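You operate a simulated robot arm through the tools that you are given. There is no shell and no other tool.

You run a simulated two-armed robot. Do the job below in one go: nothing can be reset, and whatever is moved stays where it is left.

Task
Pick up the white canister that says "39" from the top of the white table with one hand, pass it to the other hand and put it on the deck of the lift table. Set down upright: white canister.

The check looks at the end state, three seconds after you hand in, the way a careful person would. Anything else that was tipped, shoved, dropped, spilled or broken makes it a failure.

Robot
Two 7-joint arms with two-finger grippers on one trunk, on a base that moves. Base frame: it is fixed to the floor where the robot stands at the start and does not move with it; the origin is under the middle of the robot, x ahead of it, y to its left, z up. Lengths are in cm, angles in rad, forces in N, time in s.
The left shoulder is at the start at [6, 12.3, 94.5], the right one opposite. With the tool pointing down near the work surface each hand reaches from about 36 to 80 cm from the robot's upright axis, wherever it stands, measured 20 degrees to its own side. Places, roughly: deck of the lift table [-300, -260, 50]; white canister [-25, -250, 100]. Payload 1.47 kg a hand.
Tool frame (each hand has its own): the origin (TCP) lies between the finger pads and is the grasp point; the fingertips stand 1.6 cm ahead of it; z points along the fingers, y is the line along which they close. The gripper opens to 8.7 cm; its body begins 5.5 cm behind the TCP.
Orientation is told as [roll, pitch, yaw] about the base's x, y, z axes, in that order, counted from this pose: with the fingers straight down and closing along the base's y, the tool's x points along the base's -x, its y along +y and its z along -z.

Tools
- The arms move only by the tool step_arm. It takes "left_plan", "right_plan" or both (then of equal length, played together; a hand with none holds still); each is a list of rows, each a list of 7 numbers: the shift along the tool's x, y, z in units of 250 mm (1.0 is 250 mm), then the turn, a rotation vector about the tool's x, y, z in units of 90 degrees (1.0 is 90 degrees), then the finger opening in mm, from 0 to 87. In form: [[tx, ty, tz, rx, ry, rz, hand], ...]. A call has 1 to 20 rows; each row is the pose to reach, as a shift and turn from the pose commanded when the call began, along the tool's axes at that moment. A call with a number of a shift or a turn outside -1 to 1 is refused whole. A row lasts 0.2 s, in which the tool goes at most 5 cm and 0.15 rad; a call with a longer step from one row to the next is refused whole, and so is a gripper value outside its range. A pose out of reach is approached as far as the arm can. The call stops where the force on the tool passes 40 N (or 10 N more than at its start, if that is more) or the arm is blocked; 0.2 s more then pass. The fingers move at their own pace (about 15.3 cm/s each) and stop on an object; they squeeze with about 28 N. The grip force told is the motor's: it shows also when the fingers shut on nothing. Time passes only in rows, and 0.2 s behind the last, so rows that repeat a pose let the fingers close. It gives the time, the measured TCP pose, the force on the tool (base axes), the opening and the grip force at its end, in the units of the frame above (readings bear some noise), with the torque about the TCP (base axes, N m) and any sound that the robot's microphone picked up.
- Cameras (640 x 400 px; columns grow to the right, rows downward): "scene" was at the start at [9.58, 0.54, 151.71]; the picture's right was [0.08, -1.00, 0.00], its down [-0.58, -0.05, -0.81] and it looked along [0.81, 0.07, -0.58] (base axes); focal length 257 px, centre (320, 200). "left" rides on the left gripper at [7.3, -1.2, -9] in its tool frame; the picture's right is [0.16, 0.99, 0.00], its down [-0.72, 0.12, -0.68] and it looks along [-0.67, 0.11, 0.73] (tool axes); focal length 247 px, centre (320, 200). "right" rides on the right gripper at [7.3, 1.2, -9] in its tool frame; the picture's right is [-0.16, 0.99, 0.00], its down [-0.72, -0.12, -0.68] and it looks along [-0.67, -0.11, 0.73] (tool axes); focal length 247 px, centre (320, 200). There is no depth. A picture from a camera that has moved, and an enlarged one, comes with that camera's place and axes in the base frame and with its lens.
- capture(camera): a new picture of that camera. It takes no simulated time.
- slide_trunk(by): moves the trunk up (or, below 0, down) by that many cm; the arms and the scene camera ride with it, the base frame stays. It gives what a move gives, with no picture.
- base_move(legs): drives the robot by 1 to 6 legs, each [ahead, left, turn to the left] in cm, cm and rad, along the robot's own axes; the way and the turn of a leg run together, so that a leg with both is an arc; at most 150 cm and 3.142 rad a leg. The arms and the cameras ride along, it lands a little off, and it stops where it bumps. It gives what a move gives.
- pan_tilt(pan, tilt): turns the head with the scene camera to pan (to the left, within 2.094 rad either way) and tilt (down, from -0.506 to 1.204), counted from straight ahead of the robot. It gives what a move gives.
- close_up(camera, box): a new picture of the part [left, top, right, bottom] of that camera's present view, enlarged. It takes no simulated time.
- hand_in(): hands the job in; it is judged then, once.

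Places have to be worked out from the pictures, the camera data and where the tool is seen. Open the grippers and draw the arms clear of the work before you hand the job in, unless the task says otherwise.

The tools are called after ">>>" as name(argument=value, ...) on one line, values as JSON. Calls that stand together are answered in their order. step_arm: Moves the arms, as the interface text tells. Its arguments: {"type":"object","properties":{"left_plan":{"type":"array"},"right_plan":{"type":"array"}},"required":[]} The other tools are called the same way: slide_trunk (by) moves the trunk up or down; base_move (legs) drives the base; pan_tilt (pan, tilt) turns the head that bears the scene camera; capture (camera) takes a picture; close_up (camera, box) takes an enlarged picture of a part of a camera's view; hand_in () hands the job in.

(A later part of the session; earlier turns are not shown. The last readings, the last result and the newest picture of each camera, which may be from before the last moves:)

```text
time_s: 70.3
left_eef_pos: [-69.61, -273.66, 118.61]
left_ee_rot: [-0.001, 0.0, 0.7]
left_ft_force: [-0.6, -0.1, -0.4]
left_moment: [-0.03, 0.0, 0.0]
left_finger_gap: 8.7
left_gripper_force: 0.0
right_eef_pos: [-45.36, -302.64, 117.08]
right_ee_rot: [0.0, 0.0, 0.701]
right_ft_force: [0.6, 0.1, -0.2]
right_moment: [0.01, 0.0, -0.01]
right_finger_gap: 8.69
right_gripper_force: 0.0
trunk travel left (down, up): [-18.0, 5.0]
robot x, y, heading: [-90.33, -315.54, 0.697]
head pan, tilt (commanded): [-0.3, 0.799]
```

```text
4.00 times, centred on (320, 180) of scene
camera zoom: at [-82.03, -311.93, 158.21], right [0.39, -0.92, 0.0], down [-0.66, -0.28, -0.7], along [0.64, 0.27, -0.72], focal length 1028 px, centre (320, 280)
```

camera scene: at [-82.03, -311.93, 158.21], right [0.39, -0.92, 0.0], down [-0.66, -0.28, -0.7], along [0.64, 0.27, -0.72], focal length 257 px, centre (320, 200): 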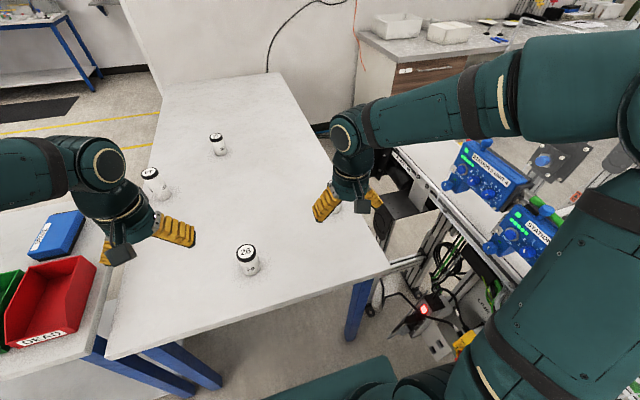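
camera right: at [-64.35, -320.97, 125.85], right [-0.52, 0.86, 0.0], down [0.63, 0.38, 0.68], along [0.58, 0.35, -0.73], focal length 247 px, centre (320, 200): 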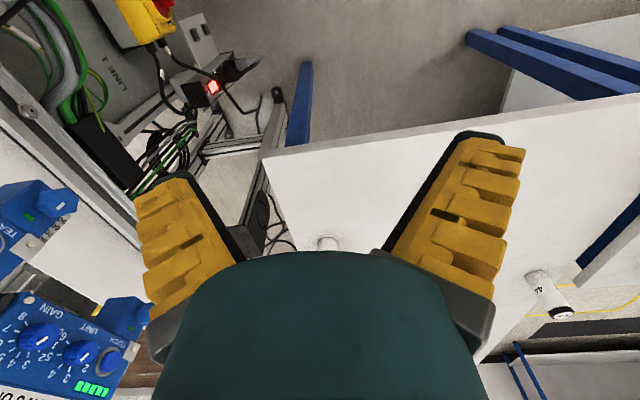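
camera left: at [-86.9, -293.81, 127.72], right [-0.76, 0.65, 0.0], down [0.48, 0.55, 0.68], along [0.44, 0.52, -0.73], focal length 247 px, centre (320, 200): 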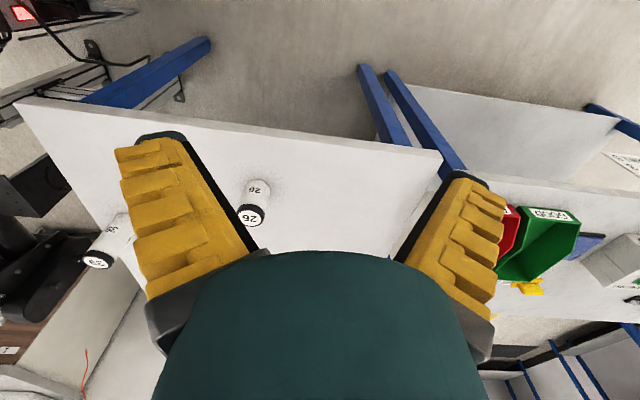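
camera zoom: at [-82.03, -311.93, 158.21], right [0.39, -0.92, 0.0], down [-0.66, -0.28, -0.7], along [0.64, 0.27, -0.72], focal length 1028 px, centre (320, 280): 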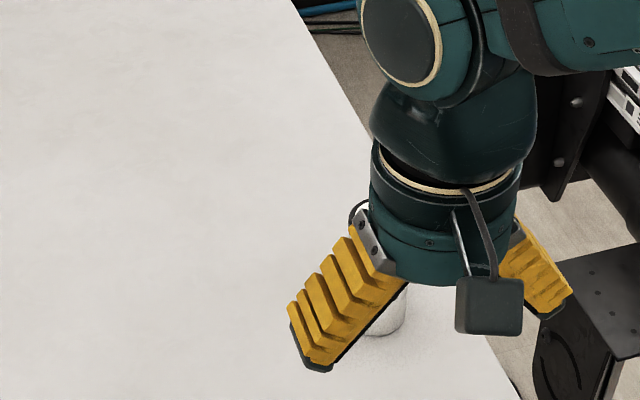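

The hand now hides the canister in the scene view; from the numbers it lies 71.9 ahead and 27.6 right of my axis. I tilt the right hand so the fingers point ahead and 27° downward (a side grasp that leaves the lid free for the left hand), moving to a pre-grasp spot above the table.

>>> step_arm(right_plan=[[-0.0675, -0.043, 0.06, 0, -0.0875, 0, 87], [-0.135, -0.086, 0.12, 0, -0.175, 0, 87], [-0.2025, -0.129, 0.18, 0, -0.2625, 0, 87], [-0.27, -0.172, 0.24, 0, -0.35, 0, 87], [-0.3375, -0.215, 0.3, 0, -0.4375, 0, 87], [-0.405, -0.258, 0.36, 0, -0.525, 0, 87], [-0.4725, -0.301, 0.42, 0, -0.6125, 0, 87], [-0.54, -0.344, 0.48, 0, -0.7, 0, 87]])

>>> capture(camera="right")

>>> capture(camera="scene")

```text
time_s: 72.3
left_eef_pos: [-69.51, -273.94, 118.84]
left_ee_rot: [-0.001, -0.002, 0.702]
left_ft_force: [-1.3, 0.3, -0.3]
left_moment: [0.01, 0.0, -0.03]
left_finger_gap: 8.72
left_gripper_force: 0.1
right_eef_pos: [-33.19, -294.44, 107.34]
right_ee_rot: [-0.032, -1.146, 0.867]
right_ft_force: [0.3, -0.5, -0.1]
right_moment: [-0.01, 0.02, 0.02]
right_finger_gap: 8.71
right_gripper_force: 0.0
right hand out of reach, approached as far as the arm can: row 5, 6
trunk travel left (down, up): [-18.0, 5.0]
robot x, y, heading: [-90.25, -315.28, 0.7]
head pan, tilt (commanded): [-0.3, 0.799]
stopped in row 8 (right hand): the arm was blocked; the commanded pose is now the measured one
```

```text
taken
camera right: at [-41.47, -301.93, 104.24], right [-0.69, 0.71, 0.13], down [-0.14, -0.31, 0.94], along [0.71, 0.64, 0.31], focal length 247 px, centre (320, 200)
```

right: 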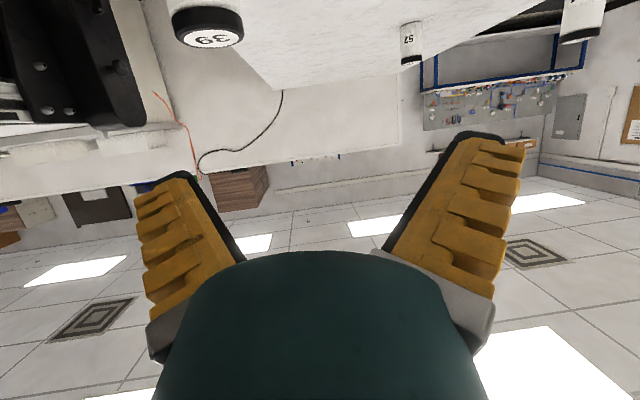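

```text
taken
camera scene: at [-82.09, -312.13, 158.23], right [0.39, -0.92, 0.0], down [-0.66, -0.28, -0.7], along [0.64, 0.27, -0.72], focal length 257 px, centre (320, 200)
```

scene: 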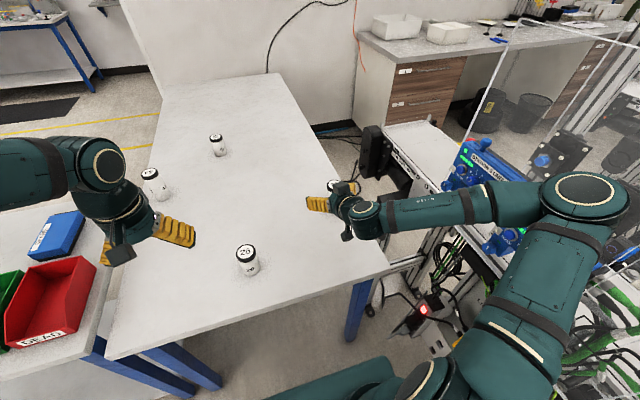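

The arm got blocked and its elbow has swung out to the right towards the conveyor guard. I look closely at the elbow before moving anything.

>>> close_up(camera="scene", box=[440, 60, 640, 310])

>>> pan_tilt(pan=-1.1, tilt=0.7)

>>> capture(camera="scene")

```text
1.60 times, centred on (540, 185) of scene
camera zoom: at [-82.09, -312.13, 158.23], right [0.39, -0.92, 0.0], down [-0.66, -0.28, -0.7], along [0.64, 0.27, -0.72], focal length 411 px, centre (-32, 224)
```

zoom: 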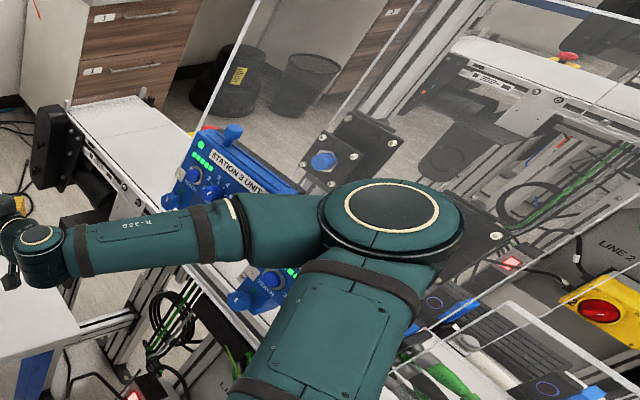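

```text
time_s: 73.5
left_eef_pos: [-69.63, -273.76, 118.71]
left_ee_rot: [0.0, 0.0, 0.7]
left_ft_force: [0.6, -0.7, -0.2]
left_moment: [-0.01, -0.03, -0.01]
left_finger_gap: 8.72
left_gripper_force: 0.0
right_eef_pos: [-33.12, -294.24, 107.37]
right_ee_rot: [-0.031, -1.146, 0.869]
right_ft_force: [0.6, 0.4, 0.2]
right_moment: [0.03, 0.01, 0.01]
right_finger_gap: 8.71
right_gripper_force: 0.1
trunk travel left (down, up): [-18.0, 5.0]
robot x, y, heading: [-90.18, -315.51, 0.703]
head pan, tilt (commanded): [-1.1, 0.7]
```

```text
taken
camera scene: at [-81.62, -318.36, 159.04], right [-0.39, -0.92, 0.0], down [-0.59, 0.25, -0.76], along [0.7, -0.3, -0.64], focal length 257 px, centre (320, 200)
```

scene: 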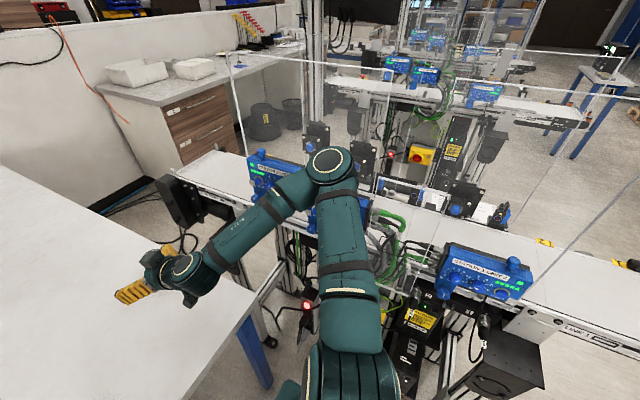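

The elbow rests over the conveyor's station boxes next to a clear guard panel; nothing looks shifted. I back the whole robot away to the left (away from the conveyor) first, with the hand staying well above the canisters.

>>> base_move(legs=[[0, 10, 0]])

>>> capture(camera="scene")

```text
time_s: 75.0
left_eef_pos: [-76.2, -265.9, 118.83]
left_ee_rot: [-0.001, 0.0, 0.7]
left_ft_force: [0.2, 0.8, 0.3]
left_moment: [-0.02, -0.03, 0.0]
left_finger_gap: 8.7
left_gripper_force: 0.0
right_eef_pos: [-39.74, -286.27, 107.38]
right_ee_rot: [-0.031, -1.144, 0.871]
right_ft_force: [-0.2, 1.0, 0.2]
right_moment: [0.02, 0.0, 0.0]
right_finger_gap: 8.67
right_gripper_force: 0.0
trunk travel left (down, up): [-18.0, 5.0]
robot x, y, heading: [-96.74, -307.92, 0.704]
head pan, tilt (commanded): [-1.1, 0.7]
```

```text
taken
camera scene: at [-88.24, -310.51, 159.04], right [-0.39, -0.92, 0.0], down [-0.59, 0.25, -0.77], along [0.71, -0.3, -0.64], focal length 257 px, centre (320, 200)
```

scene: 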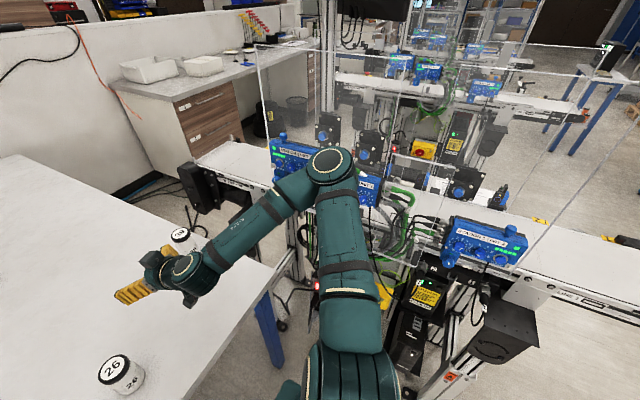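

Nothing was disturbed: both canisters and the station boxes stand as before. I fold the right arm back to its original tool-down pose so that the elbow comes up and in again.

>>> step_arm(right_plan=[[-0.012, 0.0146, -0.0771, 0.005, 0.0808, 0.0095, 87], [-0.024, 0.0291, -0.1542, 0.01, 0.1617, 0.019, 87], [-0.036, 0.0437, -0.2313, 0.0149, 0.2425, 0.0285, 87], [-0.048, 0.0582, -0.3084, 0.0199, 0.3234, 0.038, 87], [-0.06, 0.0728, -0.3856, 0.0249, 0.4042, 0.0474, 87], [-0.072, 0.0873, -0.4627, 0.0299, 0.4851, 0.0569, 87], [-0.084, 0.1019, -0.5398, 0.0348, 0.5659, 0.0664, 87], [-0.096, 0.1164, -0.6169, 0.0398, 0.6468, 0.0759, 87], [-0.108, 0.131, -0.694, 0.0448, 0.7276, 0.0854, 87]])

>>> capture(camera="scene")

```text
time_s: 77.0
left_eef_pos: [-76.21, -265.92, 118.72]
left_ee_rot: [-0.001, 0.0, 0.703]
left_ft_force: [0.3, 0.2, 0.2]
left_moment: [0.01, -0.02, -0.02]
left_finger_gap: 8.72
left_gripper_force: 0.2
right_eef_pos: [-52.02, -295.28, 117.01]
right_ee_rot: [0.001, -0.002, 0.698]
right_ft_force: [-0.5, 0.4, 0.5]
right_moment: [0.03, -0.02, 0.02]
right_finger_gap: 8.68
right_gripper_force: 0.0
trunk travel left (down, up): [-18.0, 5.0]
robot x, y, heading: [-96.7, -307.48, 0.703]
head pan, tilt (commanded): [-1.1, 0.7]
```

```text
taken
camera scene: at [-88.22, -310.54, 159.04], right [-0.39, -0.92, 0.0], down [-0.59, 0.25, -0.77], along [0.71, -0.3, -0.64], focal length 257 px, centre (320, 200)
```

scene: 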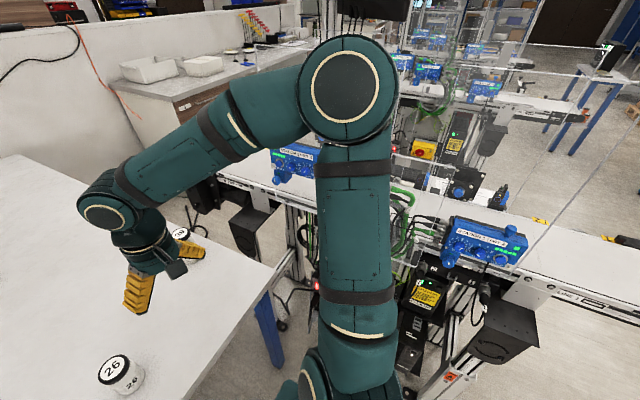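

The right arm is folded safely again. Since its elbow swings toward the conveyor, I'll pick with the left hand instead (its elbow swings over the free tables): I back off 5 cm and turn right by 0.65 so that the canister lies ahead-left.

>>> base_move(legs=[[-5, 0, 0], [0, 0, -0.65]])

>>> pan_tilt(pan=0.1, tilt=0.7)

>>> capture(camera="scene")

```text
time_s: 79.7
left_eef_pos: [-58.74, -290.37, 118.67]
left_ee_rot: [0.0, -0.001, 0.042]
left_ft_force: [-0.3, 0.1, 0.6]
left_moment: [0.02, -0.01, -0.03]
left_finger_gap: 8.7
left_gripper_force: 0.0
right_eef_pos: [-57.64, -328.26, 116.92]
right_ee_rot: [-0.001, -0.001, 0.037]
right_ft_force: [-0.2, 0.9, 0.5]
right_moment: [0.0, 0.01, 0.01]
right_finger_gap: 8.69
right_gripper_force: 0.0
trunk travel left (down, up): [-18.0, 5.0]
robot x, y, heading: [-100.58, -310.86, 0.039]
head pan, tilt (commanded): [-1.1, 0.7]
```

```text
time_s: 81.1
left_eef_pos: [-58.69, -290.43, 118.7]
left_ee_rot: [0.0, -0.002, 0.042]
left_ft_force: [0.7, -0.6, -0.5]
left_moment: [0.0, 0.0, 0.0]
left_finger_gap: 8.72
left_gripper_force: 0.0
right_eef_pos: [-57.61, -328.53, 117.02]
right_ee_rot: [0.0, -0.001, 0.04]
right_ft_force: [-0.2, 0.5, 0.3]
right_moment: [-0.01, -0.02, 0.01]
right_finger_gap: 8.69
right_gripper_force: 0.1
trunk travel left (down, up): [-18.0, 5.0]
robot x, y, heading: [-100.33, -310.97, 0.04]
head pan, tilt (commanded): [0.099, 0.7]
```

```text
taken
camera scene: at [-91.22, -309.9, 159.04], right [0.14, -0.99, 0.0], down [-0.64, -0.09, -0.76], along [0.76, 0.11, -0.64], focal length 257 px, centre (320, 200)
```

scene: 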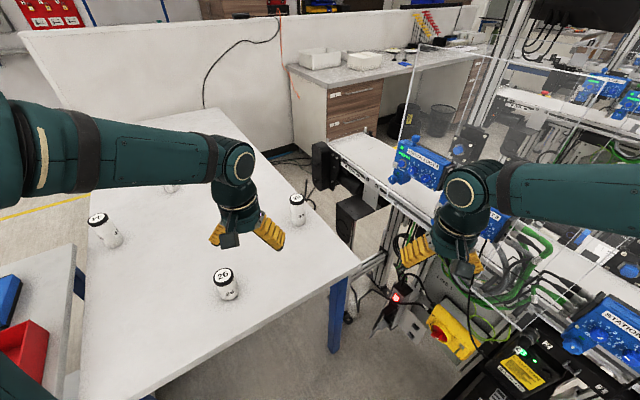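

Canister 39 is visible at pixel (297,210), ahead and slightly left. I zoom for its exact place and check the right hand's distance from the guard.

>>> close_up(camera="scene", box=[260, 175, 340, 225])

>>> close_up(camera="scene", box=[380, 40, 640, 310])

>>> capture(camera="right")

>>> capture(camera="left")

```text
8.00 times, centred on (300, 200) of scene
camera zoom: at [-91.22, -309.9, 159.04], right [0.14, -0.99, 0.0], down [-0.64, -0.09, -0.76], along [0.76, 0.11, -0.64], focal length 2057 px, centre (480, 200)
```

zoom: 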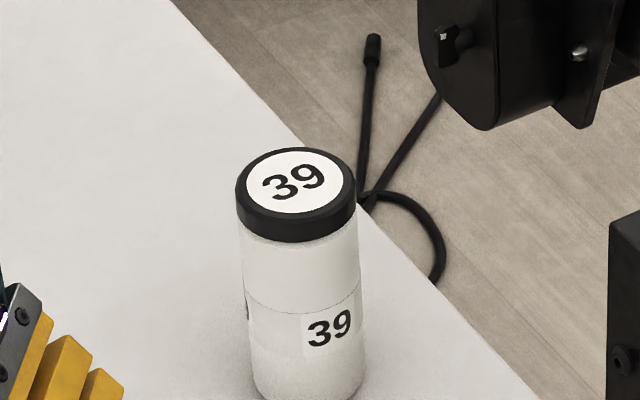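

```text
1.48 times, centred on (510, 175) of scene
camera zoom: at [-91.22, -309.9, 159.04], right [0.14, -0.99, 0.0], down [-0.64, -0.09, -0.76], along [0.76, 0.11, -0.64], focal length 381 px, centre (38, 237)
```

zoom: 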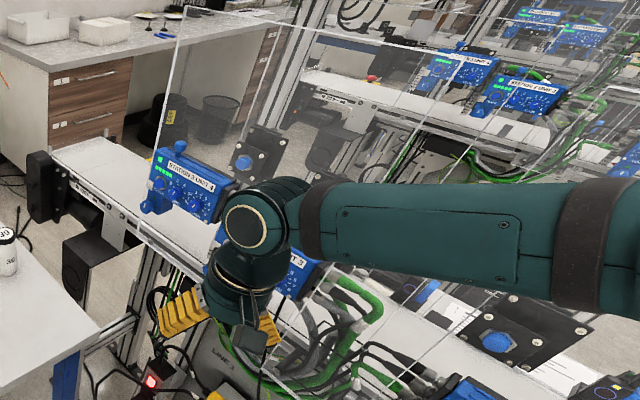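

```text
taken
camera right: at [-64.88, -327.53, 125.69], right [0.12, 0.99, 0.0], down [0.73, -0.09, 0.68], along [0.68, -0.08, -0.73], focal length 247 px, centre (320, 200)
```

right: 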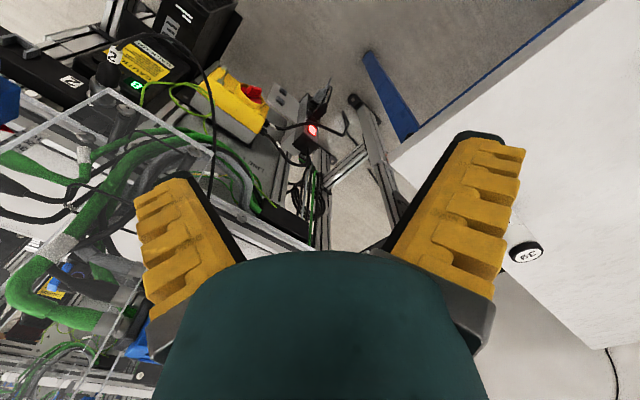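

```text
taken
camera left: at [-65.82, -291.84, 127.72], right [-0.2, 0.98, 0.0], down [0.72, 0.15, 0.68], along [0.67, 0.14, -0.73], focal length 247 px, centre (320, 200)
```

left: 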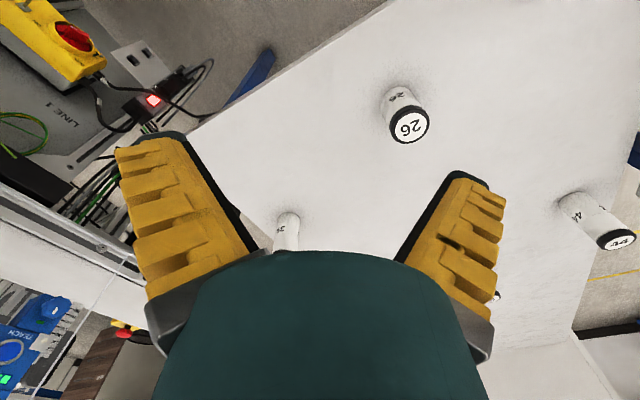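

The canister's lid again resolves to (-17.3,-290.5); in my present frame 83.9 ahead, 17.2 left. I extend the left hand ahead over the table while tilting its fingers forward to 27° below horizontal, and draw the right hand a little inward away from the guard.

>>> step_arm(left_plan=[[-0.134, -0.01, 0.06, 0, 0, 0, 87], [-0.268, -0.02, 0.12, 0, -0.0778, 0, 87], [-0.402, -0.03, 0.18, 0, -0.1556, 0, 87], [-0.536, -0.04, 0.24, 0, -0.2333, 0, 87], [-0.67, -0.05, 0.3, 0, -0.3111, 0, 87], [-0.804, -0.06, 0.36, 0, -0.3889, 0, 87], [-0.94, -0.068, 0.428, 0, -0.4667, 0, 87], [-0.94, -0.068, 0.428, 0, -0.5444, 0, 87], [-0.94, -0.068, 0.428, 0, -0.6222, 0, 87], [-0.94, -0.068, 0.428, 0, -0.7, 0, 87]], right_plan=[[0.012, 0.02, 0, 0, 0, 0, 87], [0.024, 0.04, 0, 0, 0, 0, 87], [0.036, 0.06, 0, 0, 0, 0, 87], [0.048, 0.08, 0, 0, 0, 0, 87], [0.06, 0.1, 0, 0, 0, 0, 87], [0.072, 0.12, 0, 0, 0, 0, 87], [0.084, 0.14, 0, 0, 0, 0, 87], [0.096, 0.16, 0, 0, 0, 0, 87], [0.108, 0.18, 0, 0, 0, 0, 87], [0.12, 0.2, 0, 0, 0, 0, 87]])

>>> capture(camera="scene")

>>> capture(camera="left")

```text
time_s: 83.3
left_eef_pos: [-35.07, -291.23, 108.16]
left_ee_rot: [0.002, -1.104, 0.039]
left_ft_force: [-0.6, 0.2, 0.1]
left_moment: [0.02, -0.04, -0.01]
left_finger_gap: 8.7
left_gripper_force: 0.1
right_eef_pos: [-60.74, -323.55, 116.89]
right_ee_rot: [0.0, -0.003, 0.042]
right_ft_force: [-0.2, -0.4, -0.5]
right_moment: [-0.02, 0.0, -0.02]
right_finger_gap: 8.7
right_gripper_force: 0.0
trunk travel left (down, up): [-18.0, 5.0]
robot x, y, heading: [-100.39, -310.77, 0.041]
head pan, tilt (commanded): [0.099, 0.7]
```

```text
taken
camera scene: at [-91.24, -309.87, 159.04], right [0.14, -0.99, 0.0], down [-0.64, -0.09, -0.77], along [0.76, 0.11, -0.64], focal length 257 px, centre (320, 200)
```

scene: 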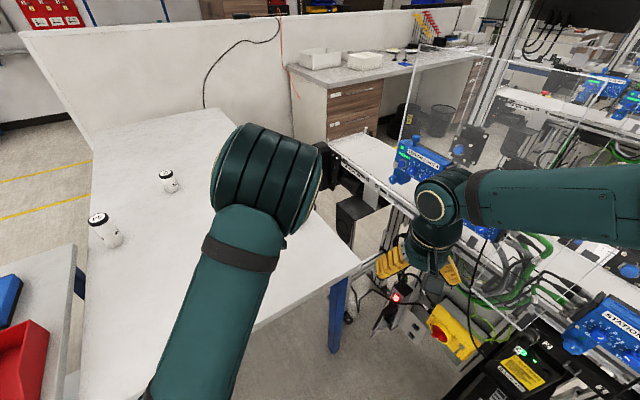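

```text
taken
camera left: at [-46.23, -292.72, 105.7], right [-0.11, 0.98, -0.14], down [-0.29, 0.1, 0.95], along [0.95, 0.15, 0.27], focal length 247 px, centre (320, 200)
```

left: 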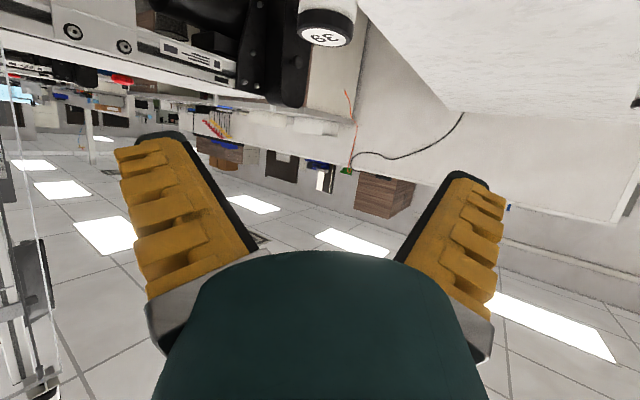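

The left hand reached its tilted pose cleanly with the elbow up, and the canister is centred in its camera (lateral error under 0.5 cm). I lower the hand vertically to grasp height z≈90.4, still ~17 cm short of the canister.

>>> step_arm(left_plan=[[0.127, 0, 0.064, 0, 0, 0, 87], [0.254, 0, 0.128, 0, 0, 0, 87], [0.382, 0, 0.192, 0, 0, 0, 87], [0.509, 0, 0.256, 0, 0, 0, 87], [0.636, 0, 0.32, 0, 0, 0, 87]])

>>> capture(camera="left")

>>> capture(camera="scene")

```text
time_s: 84.5
left_eef_pos: [-35.14, -291.09, 90.06]
left_ee_rot: [-0.003, -1.101, 0.043]
left_ft_force: [0.9, -0.6, -0.1]
left_moment: [0.01, -0.02, -0.01]
left_finger_gap: 8.69
left_gripper_force: 0.2
right_eef_pos: [-60.62, -323.55, 116.73]
right_ee_rot: [-0.001, 0.002, 0.039]
right_ft_force: [-0.1, 0.6, 0.1]
right_moment: [0.0, 0.03, 0.0]
right_finger_gap: 8.7
right_gripper_force: 0.1
trunk travel left (down, up): [-18.0, 5.0]
robot x, y, heading: [-100.21, -310.73, 0.042]
head pan, tilt (commanded): [0.099, 0.7]
```

```text
taken
camera left: at [-46.27, -292.7, 87.71], right [-0.11, 0.98, -0.14], down [-0.28, 0.1, 0.95], along [0.95, 0.15, 0.27], focal length 247 px, centre (320, 200)
```

left: 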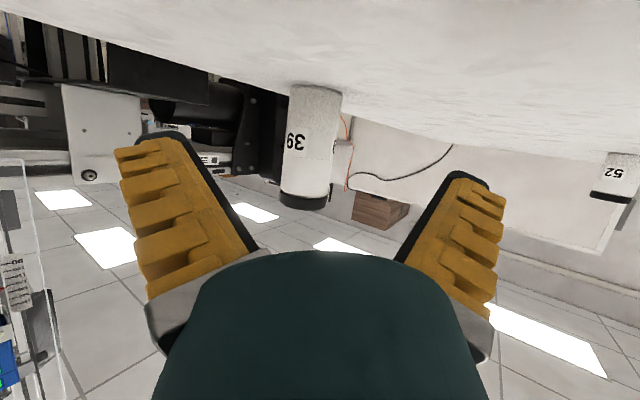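

```text
taken
camera scene: at [-91.14, -309.84, 159.03], right [0.14, -0.99, 0.0], down [-0.64, -0.09, -0.76], along [0.76, 0.11, -0.64], focal length 257 px, centre (320, 200)
```

scene: 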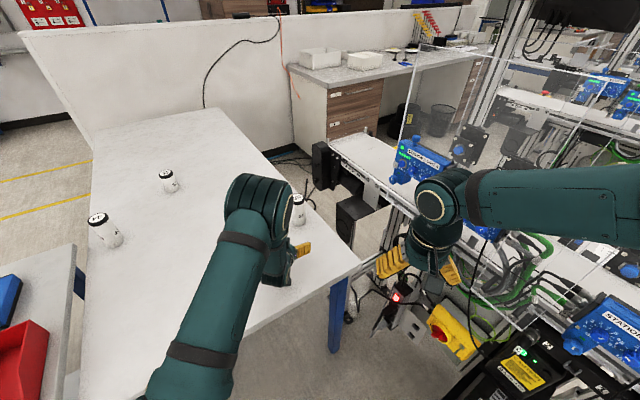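

The wrist view shows the canister centred between the open fingers (lateral error ~0.3 cm) and the table at z≈83.9. I advance horizontally 11 cm and check again.

>>> step_arm(left_plan=[[-0.051, 0.002, 0.097, 0, 0, 0, 87], [-0.103, 0.004, 0.195, 0, 0, 0, 87], [-0.154, 0.006, 0.292, 0, 0, 0, 87], [-0.205, 0.008, 0.389, 0, 0, 0, 87]])

>>> capture(camera="left")

```text
time_s: 85.5
left_eef_pos: [-24.08, -290.57, 90.31]
left_ee_rot: [0.0, -1.099, 0.042]
left_ft_force: [0.7, 0.2, 0.9]
left_moment: [0.01, -0.02, 0.02]
left_finger_gap: 8.68
left_gripper_force: 0.1
right_eef_pos: [-60.68, -323.57, 116.87]
right_ee_rot: [0.001, -0.001, 0.04]
right_ft_force: [0.5, -0.2, -0.1]
right_moment: [-0.01, 0.02, 0.0]
right_finger_gap: 8.7
right_gripper_force: 0.1
trunk travel left (down, up): [-18.0, 5.0]
robot x, y, heading: [-100.42, -310.83, 0.044]
head pan, tilt (commanded): [0.099, 0.7]
```

```text
taken
camera left: at [-35.24, -292.22, 87.92], right [-0.11, 0.98, -0.14], down [-0.28, 0.1, 0.95], along [0.95, 0.15, 0.27], focal length 247 px, centre (320, 200)
```

left: 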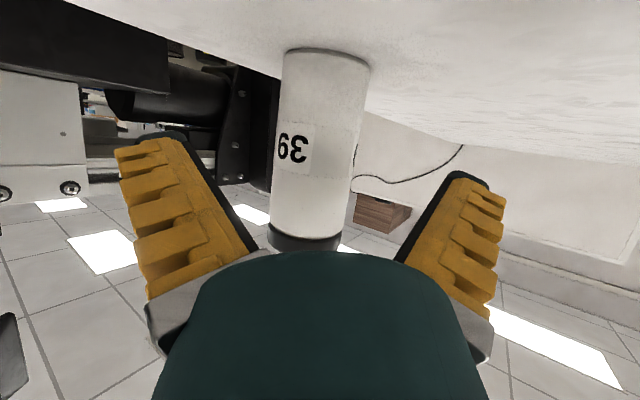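

The canister is centred to 0.25 cm and its axis is ~6.8 cm ahead of the TCP. I advance the last 6 cm, then check before closing.

>>> step_arm(left_plan=[[-0.036, 0.004, 0.071, 0, 0, 0, 87], [-0.072, 0.007, 0.143, 0, 0, 0, 87], [-0.108, 0.01, 0.214, 0, 0, 0, 87]])

>>> capture(camera="left")

>>> close_up(camera="scene", box=[220, 160, 380, 260])

```text
time_s: 86.3
left_eef_pos: [-18.27, -290.07, 90.41]
left_ee_rot: [0.002, -1.099, 0.042]
left_ft_force: [-0.2, 0.1, 0.4]
left_moment: [-0.01, -0.01, -0.03]
left_finger_gap: 8.73
left_gripper_force: 0.0
right_eef_pos: [-60.62, -323.53, 117.0]
right_ee_rot: [-0.001, 0.0, 0.04]
right_ft_force: [0.1, -0.3, 0.7]
right_moment: [-0.03, -0.01, -0.01]
right_finger_gap: 8.71
right_gripper_force: 0.1
trunk travel left (down, up): [-18.0, 5.0]
robot x, y, heading: [-100.73, -310.93, 0.044]
head pan, tilt (commanded): [0.099, 0.7]
```

```text
taken
camera left: at [-29.32, -291.57, 88.0], right [-0.11, 0.98, -0.14], down [-0.28, 0.1, 0.95], along [0.95, 0.15, 0.27], focal length 247 px, centre (320, 200)
```

left: 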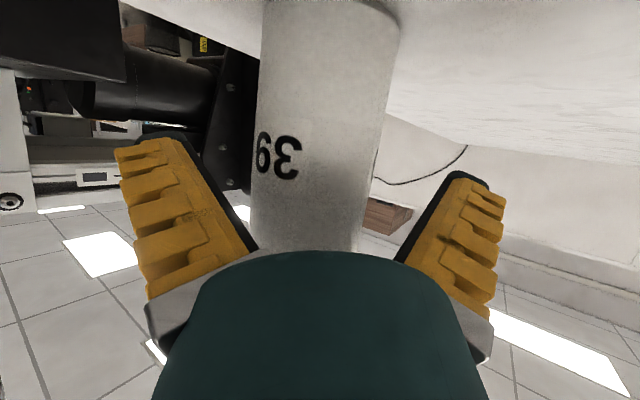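

```text
4.00 times, centred on (300, 210) of scene
camera zoom: at [-91.16, -309.87, 159.03], right [0.14, -0.99, 0.0], down [-0.64, -0.09, -0.76], along [0.76, 0.11, -0.64], focal length 1028 px, centre (400, 160)
```

zoom: 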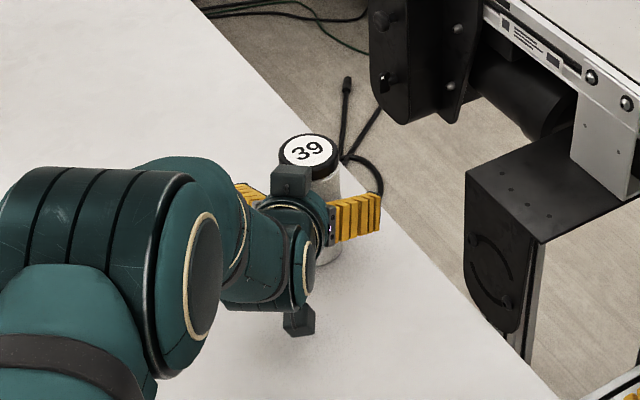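

The TCP is ~0.9 cm short of the canister's axis with no contact force, and the fingers flank the body. I close the left gripper.

>>> step_arm(left_plan=[[0, 0, 0, 0, 0, 0, 70], [0, 0, 0, 0, 0, 0, 55], [0, 0, 0, 0, 0, 0, 40], [0, 0, 0, 0, 0, 0, 40], [0, 0, 0, 0, 0, 0, 40]])

>>> capture(camera="left")

>>> close_up(camera="scene", box=[240, 170, 360, 245])

```text
time_s: 87.5
left_eef_pos: [-18.29, -290.03, 90.49]
left_ee_rot: [0.002, -1.1, 0.041]
left_ft_force: [-0.8, -0.8, 1.8]
left_moment: [0.02, 0.1, 0.04]
left_finger_gap: 5.15
left_gripper_force: 27.8
right_eef_pos: [-60.88, -323.66, 116.76]
right_ee_rot: [0.0, -0.002, 0.038]
right_ft_force: [0.0, 0.7, -0.6]
right_moment: [0.0, 0.01, -0.03]
right_finger_gap: 8.69
right_gripper_force: 0.0
trunk travel left (down, up): [-18.0, 5.0]
robot x, y, heading: [-100.61, -310.76, 0.043]
head pan, tilt (commanded): [0.099, 0.7]
```

```text
taken
camera left: at [-29.38, -291.6, 88.05], right [-0.11, 0.98, -0.14], down [-0.28, 0.1, 0.95], along [0.95, 0.15, 0.27], focal length 247 px, centre (320, 200)
```

left: 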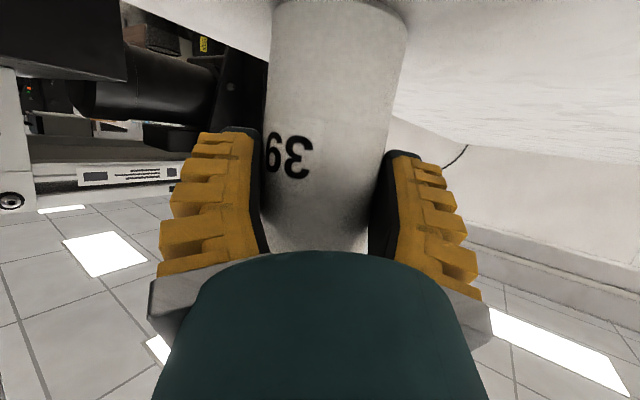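

```text
5.33 times, centred on (300, 208) of scene
camera zoom: at [-91.24, -309.91, 159.04], right [0.14, -0.99, 0.0], down [-0.64, -0.09, -0.77], along [0.76, 0.11, -0.64], focal length 1371 px, centre (427, 160)
```

zoom: 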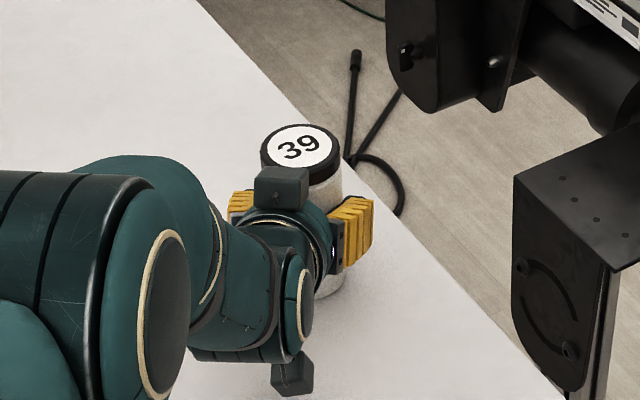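

The fingers hold the canister at a 5.15 cm gap with 27.8 N. I lift straight up 14 cm.

>>> step_arm(left_plan=[[-0.05, 0, -0.0252, 0, 0, 0, 40], [-0.125, 0, -0.063, 0, 0, 0, 40], [-0.22, 0, -0.111, 0, 0, 0, 40], [-0.32, 0, -0.161, 0, 0, 0, 40], [-0.42, 0, -0.212, 0, 0, 0, 40], [-0.5, 0, -0.252, 0, 0, 0, 40]])

>>> capture(camera="left")

>>> capture(camera="scene")

```text
time_s: 88.9
left_eef_pos: [-18.34, -289.95, 104.59]
left_ee_rot: [0.001, -1.101, 0.042]
left_ft_force: [-0.2, 0.6, -2.3]
left_moment: [-0.01, 0.01, -0.01]
left_finger_gap: 5.09
left_gripper_force: 27.6
right_eef_pos: [-60.6, -323.59, 116.86]
right_ee_rot: [0.0, -0.001, 0.039]
right_ft_force: [-1.2, 0.1, 1.0]
right_moment: [-0.02, -0.02, 0.0]
right_finger_gap: 8.69
right_gripper_force: 0.1
trunk travel left (down, up): [-18.0, 5.0]
robot x, y, heading: [-100.62, -310.77, 0.041]
head pan, tilt (commanded): [0.099, 0.7]
```

```text
taken
camera left: at [-29.56, -291.51, 102.17], right [-0.11, 0.98, -0.14], down [-0.28, 0.1, 0.95], along [0.95, 0.15, 0.26], focal length 247 px, centre (320, 200)
```

left: 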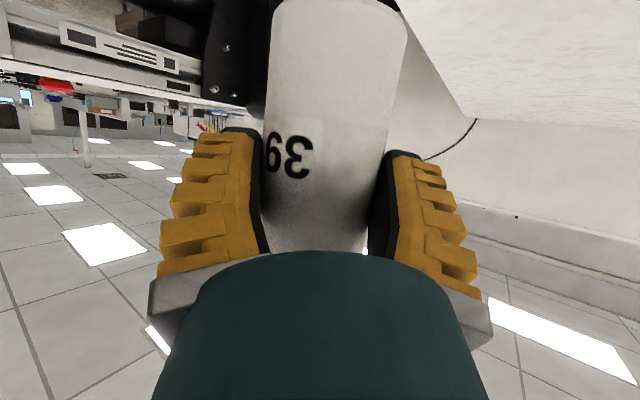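

```text
taken
camera scene: at [-91.22, -309.9, 159.04], right [0.14, -0.99, 0.0], down [-0.64, -0.09, -0.77], along [0.76, 0.11, -0.64], focal length 257 px, centre (320, 200)
```

scene: 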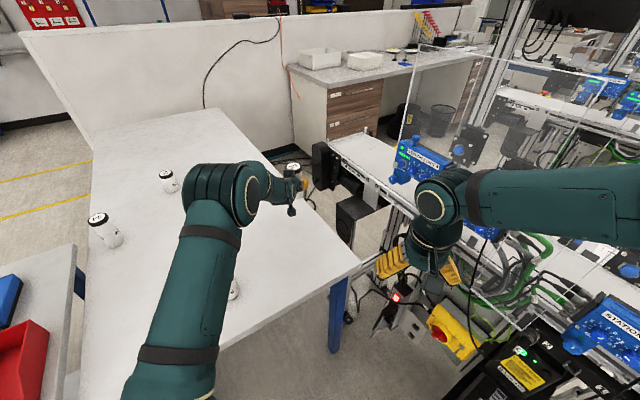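

The canister is lifted (about 2 N of weight, grip steady). I back the base straight away from the table by 50 cm; the canister's bottom (z≈98) passes clear of can 26 at the side.

>>> base_move(legs=[[-50, 0, 0]])

>>> capture(camera="scene")

>>> capture(camera="left")

```text
time_s: 91.9
left_eef_pos: [-67.92, -291.86, 104.52]
left_ee_rot: [0.0, -1.099, 0.046]
left_ft_force: [0.2, 0.1, -2.1]
left_moment: [-0.01, 0.05, 0.0]
left_finger_gap: 5.06
left_gripper_force: 27.5
right_eef_pos: [-110.02, -325.63, 116.83]
right_ee_rot: [0.001, -0.002, 0.041]
right_ft_force: [0.9, -0.3, -0.4]
right_moment: [0.0, 0.02, -0.04]
right_finger_gap: 8.69
right_gripper_force: 0.0
trunk travel left (down, up): [-18.0, 5.0]
robot x, y, heading: [-149.89, -312.93, 0.046]
head pan, tilt (commanded): [0.099, 0.7]
```

```text
taken
camera scene: at [-140.66, -312.03, 159.04], right [0.14, -0.99, 0.0], down [-0.64, -0.09, -0.77], along [0.76, 0.11, -0.64], focal length 257 px, centre (320, 200)
```

scene: 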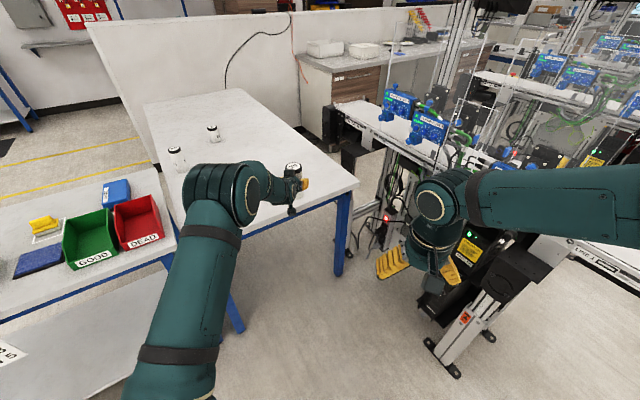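

```text
taken
camera left: at [-79.02, -293.43, 102.18], right [-0.12, 0.98, -0.14], down [-0.28, 0.1, 0.95], along [0.95, 0.15, 0.27], focal length 247 px, centre (320, 200)
```

left: 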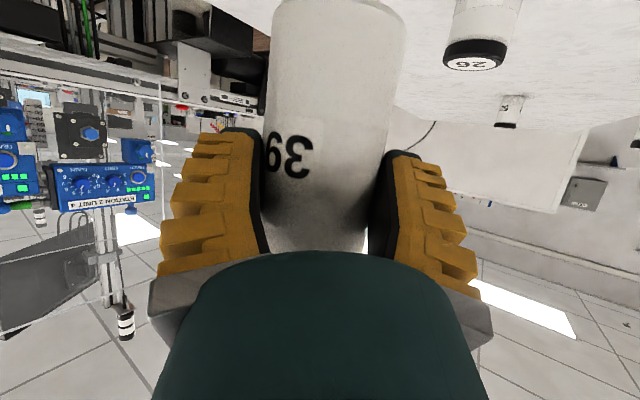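

The canister hangs safely and the cans on the table stand undisturbed. I back off another 30 cm into free space for the handover.

>>> base_move(legs=[[-30, 0, 0]])

>>> step_arm(left_plan=[[0.051, -0.043, -0.101, 0.0496, 0, 0.025, 40], [0.102, -0.087, -0.202, 0.0992, 0, 0.05, 40], [0.153, -0.13, -0.304, 0.1488, 0, 0.075, 40], [0.204, -0.173, -0.405, 0.1983, 0, 0.1, 40], [0.255, -0.217, -0.506, 0.2479, 0, 0.125, 40], [0.306, -0.26, -0.607, 0.2975, 0, 0.15, 40]], right_plan=[[-0.033, -0.053, -0.08, 0, 0, 0, 87], [-0.066, -0.106, -0.16, 0, 0, 0, 87], [-0.1, -0.16, -0.24, 0, 0, 0, 87], [-0.133, -0.213, -0.32, 0, 0, 0, 87], [-0.167, -0.266, -0.4, 0, 0, 0, 87], [-0.2, -0.32, -0.48, 0, 0, 0, 87]])

>>> capture(camera="scene")

```text
time_s: 93.9
left_eef_pos: [-97.99, -292.91, 104.59]
left_ee_rot: [-0.001, -1.1, 0.052]
left_ft_force: [-1.1, -0.3, -2.3]
left_moment: [0.0, 0.03, 0.03]
left_finger_gap: 5.07
left_gripper_force: 27.8
right_eef_pos: [-140.02, -327.0, 116.76]
right_ee_rot: [0.001, -0.001, 0.047]
right_ft_force: [-0.6, 1.0, 0.9]
right_moment: [-0.02, 0.01, -0.01]
right_finger_gap: 8.7
right_gripper_force: 0.1
trunk travel left (down, up): [-18.0, 5.0]
robot x, y, heading: [-179.68, -314.73, 0.051]
head pan, tilt (commanded): [0.099, 0.7]
```

```text
time_s: 95.3
left_eef_pos: [-114.69, -300.27, 104.78]
left_ee_rot: [-0.004, -1.1, -0.471]
left_ft_force: [0.2, -1.2, -2.7]
left_moment: [0.01, 0.04, 0.0]
left_finger_gap: 5.07
left_gripper_force: 28.0
right_eef_pos: [-134.53, -334.72, 128.99]
right_ee_rot: [0.0, 0.0, 0.046]
right_ft_force: [-0.5, 0.1, 0.5]
right_moment: [-0.05, 0.03, 0.01]
right_finger_gap: 8.72
right_gripper_force: 0.1
trunk travel left (down, up): [-18.0, 5.0]
robot x, y, heading: [-179.88, -314.63, 0.047]
head pan, tilt (commanded): [0.099, 0.7]
```

```text
taken
camera scene: at [-170.62, -313.42, 159.04], right [0.15, -0.99, 0.0], down [-0.64, -0.1, -0.77], along [0.76, 0.11, -0.64], focal length 257 px, centre (320, 200)
```

scene: 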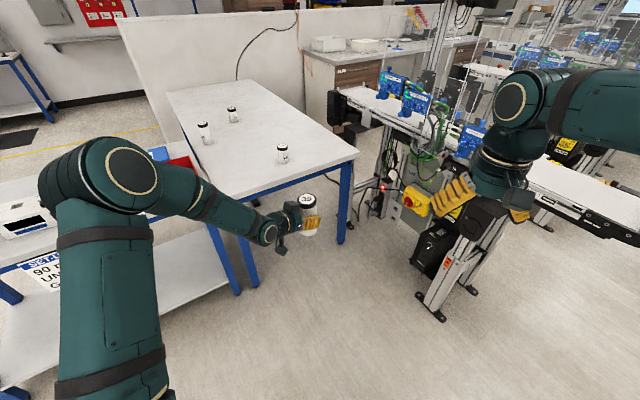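

The fold-in works well and the table's other cans are untouched. I bring the left hand further in, pointing ahead-right, to about 50 ahead and 4 left of my axis.

>>> step_arm(left_plan=[[0.031, -0.094, -0.06, 0.0496, 0, 0.025, 40], [0.061, -0.188, -0.12, 0.0992, 0, 0.05, 40], [0.092, -0.282, -0.18, 0.1488, 0, 0.075, 40], [0.123, -0.375, -0.241, 0.1983, 0, 0.1, 40], [0.153, -0.469, -0.301, 0.2479, 0, 0.125, 40], [0.184, -0.563, -0.361, 0.2975, 0, 0.15, 40]])

>>> pan_tilt(pan=0.0, tilt=0.8)

>>> capture(camera="scene")

>>> capture(camera="right")

```text
time_s: 96.7
left_eef_pos: [-130.05, -308.11, 104.61]
left_ee_rot: [-0.009, -1.103, -0.99]
left_ft_force: [-0.2, 0.2, -3.3]
left_moment: [-0.02, 0.02, -0.04]
left_finger_gap: 5.06
left_gripper_force: 28.1
right_eef_pos: [-134.57, -334.57, 128.83]
right_ee_rot: [0.001, 0.0, 0.048]
right_ft_force: [-0.8, 0.1, 0.6]
right_moment: [-0.02, -0.05, -0.02]
right_finger_gap: 8.7
right_gripper_force: 0.0
trunk travel left (down, up): [-18.0, 5.0]
robot x, y, heading: [-179.75, -314.93, 0.05]
head pan, tilt (commanded): [0.099, 0.7]
```

```text
time_s: 97.4
left_eef_pos: [-130.02, -308.21, 104.62]
left_ee_rot: [-0.01, -1.103, -0.988]
left_ft_force: [0.1, 0.7, -2.0]
left_moment: [0.05, 0.02, 0.01]
left_finger_gap: 5.04
left_gripper_force: 27.7
right_eef_pos: [-134.5, -334.64, 128.81]
right_ee_rot: [-0.001, 0.001, 0.047]
right_ft_force: [0.3, 0.8, -0.9]
right_moment: [-0.01, 0.01, -0.02]
right_finger_gap: 8.72
right_gripper_force: 0.0
trunk travel left (down, up): [-18.0, 5.0]
robot x, y, heading: [-179.98, -314.63, 0.053]
head pan, tilt (commanded): [0.0, 0.799]
```

```text
taken
camera scene: at [-170.9, -314.28, 158.21], right [0.05, -1.0, 0.0], down [-0.72, -0.04, -0.7], along [0.7, 0.04, -0.72], focal length 257 px, centre (320, 200)
```

scene: 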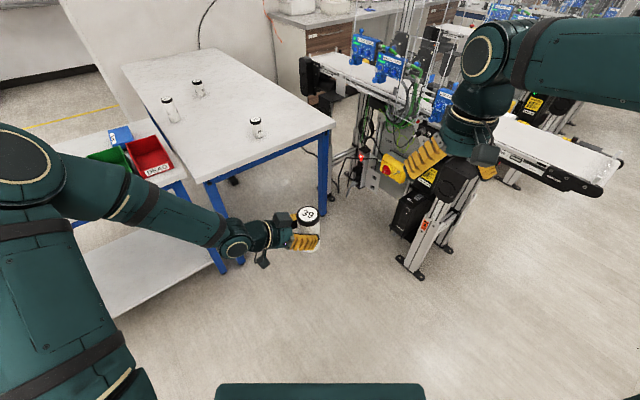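

```text
taken
camera right: at [-141.9, -333.78, 137.66], right [0.11, 0.99, 0.0], down [0.73, -0.08, 0.68], along [0.68, -0.08, -0.73], focal length 247 px, centre (320, 200)
```

right: 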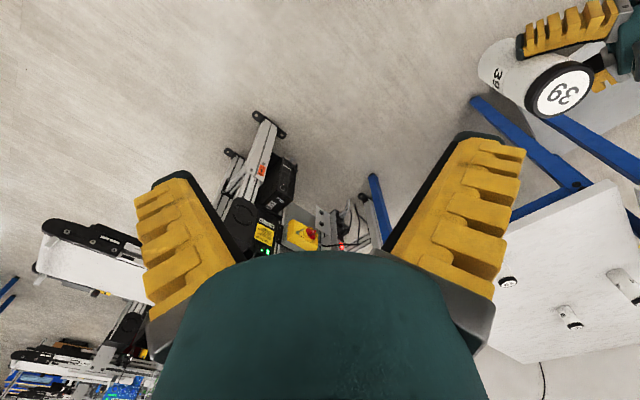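

The canister is upright in the left hand near my midline. I zoom in to locate the lid exactly for the right hand's grasp.

>>> close_up(camera="scene", box=[230, 180, 350, 280])

>>> close_up(camera="right", box=[450, 0, 640, 140])

```text
4.00 times, centred on (290, 230) of scene
camera zoom: at [-170.9, -314.28, 158.21], right [0.05, -1.0, 0.0], down [-0.72, -0.04, -0.7], along [0.7, 0.04, -0.72], focal length 1028 px, centre (440, 80)
```

zoom: 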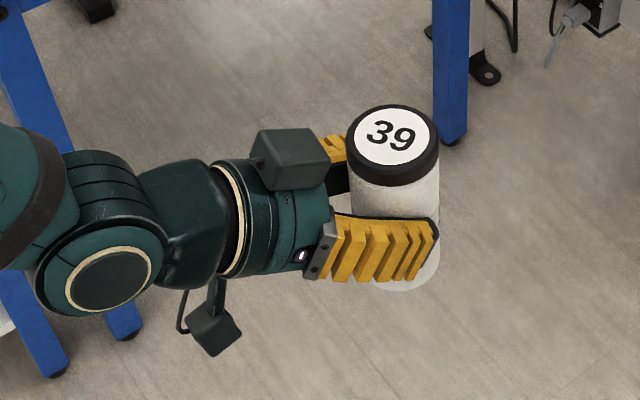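

```text
2.86 times, centred on (545, 70) of right
camera zoom: at [-141.9, -333.78, 137.66], right [0.11, 0.99, 0.0], down [0.73, -0.08, 0.68], along [0.68, -0.08, -0.73], focal length 706 px, centre (-323, 571)
```

zoom: 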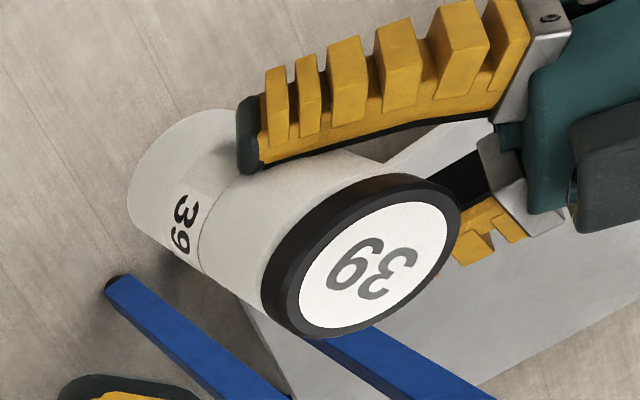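

Both cameras agree: lid centre at (-129.65,-309.3), top z≈110.6, and the left fingers end ~5 cm below the lid top. I bring the open right hand to a pre-grasp spot up and ahead-right of the lid, yawed with the left hand and leaning 35° away from it.

>>> step_arm(right_plan=[[0, 0, 0, -0.0201, 0.0353, 0.0638, 87], [-0.045, 0.081, 0.038, -0.0402, 0.0707, 0.1275, 87], [-0.09, 0.162, 0.076, -0.0603, 0.106, 0.1913, 87], [-0.136, 0.242, 0.115, -0.0804, 0.1413, 0.255, 87], [-0.181, 0.323, 0.153, -0.1006, 0.1767, 0.3188, 87], [-0.226, 0.404, 0.191, -0.1207, 0.212, 0.3826, 87], [-0.271, 0.485, 0.229, -0.1408, 0.2473, 0.4463, 87], [-0.317, 0.565, 0.268, -0.1609, 0.2826, 0.5101, 87], [-0.362, 0.646, 0.306, -0.181, 0.318, 0.5738, 87], [-0.407, 0.727, 0.344, -0.2011, 0.3533, 0.6376, 87]])

>>> capture(camera="scene")

>>> capture(camera="right")

```text
time_s: 99.6
left_eef_pos: [-129.9, -308.1, 104.63]
left_ee_rot: [-0.008, -1.101, -0.987]
left_ft_force: [0.6, 0.5, -2.3]
left_moment: [0.0, 0.0, -0.07]
left_finger_gap: 5.06
left_gripper_force: 28.2
right_eef_pos: [-125.11, -315.93, 120.2]
right_ee_rot: [-0.003, 0.613, -0.989]
right_ft_force: [0.4, 1.4, 0.4]
right_moment: [0.04, 0.01, -0.02]
right_finger_gap: 8.7
right_gripper_force: 0.2
trunk travel left (down, up): [-18.0, 5.0]
robot x, y, heading: [-179.85, -314.18, 0.05]
head pan, tilt (commanded): [0.0, 0.799]
```

```text
taken
camera scene: at [-170.84, -314.23, 158.21], right [0.05, -1.0, 0.0], down [-0.72, -0.04, -0.7], along [0.7, 0.03, -0.72], focal length 257 px, centre (320, 200)
```

scene: 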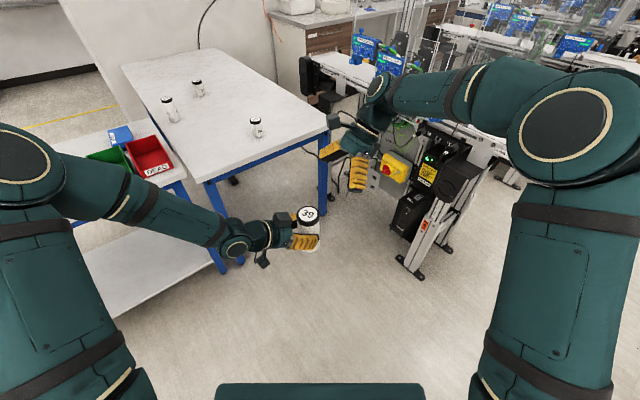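

```text
taken
camera right: at [-124.68, -314.52, 131.57], right [0.9, 0.43, -0.09], down [0.44, -0.89, 0.14], along [-0.02, -0.17, -0.99], focal length 247 px, centre (320, 200)
```

right: 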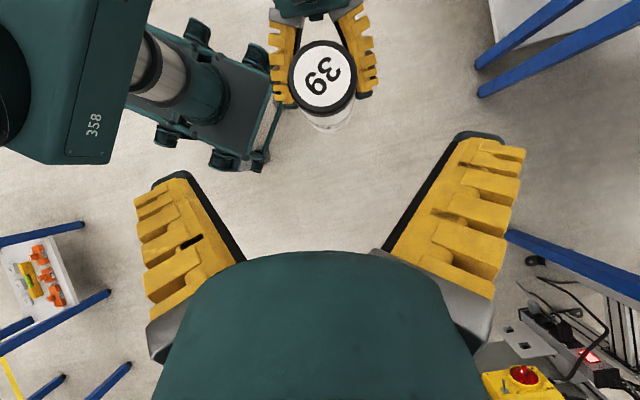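

The right hand is exactly at the planned pre-grasp pose, with the lid visible ahead of the open fingers. I zoom in the right camera to check the lateral alignment.

>>> close_up(camera="right", box=[240, 0, 400, 140])

>>> close_up(camera="scene", box=[250, 60, 450, 280])

```text
2.86 times, centred on (320, 70) of right
camera zoom: at [-124.68, -314.52, 131.57], right [0.9, 0.43, -0.09], down [0.44, -0.89, 0.14], along [-0.02, -0.17, -0.99], focal length 706 px, centre (320, 571)
```

zoom: 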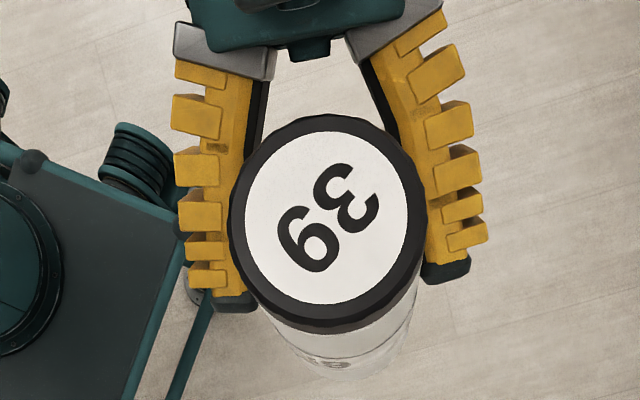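

```text
1.82 times, centred on (350, 170) of scene
camera zoom: at [-170.84, -314.23, 158.21], right [0.05, -1.0, 0.0], down [-0.72, -0.04, -0.7], along [0.7, 0.03, -0.72], focal length 468 px, centre (266, 254)
```

zoom: 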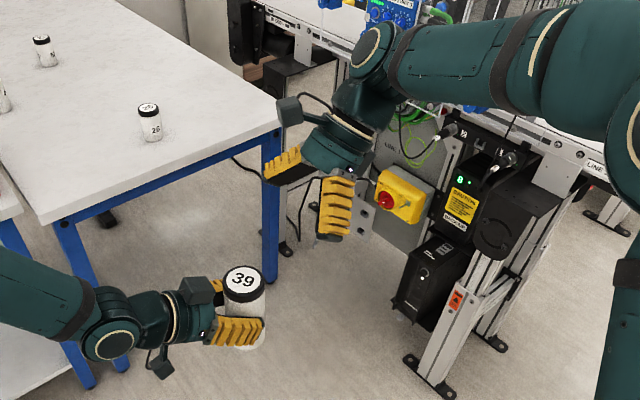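

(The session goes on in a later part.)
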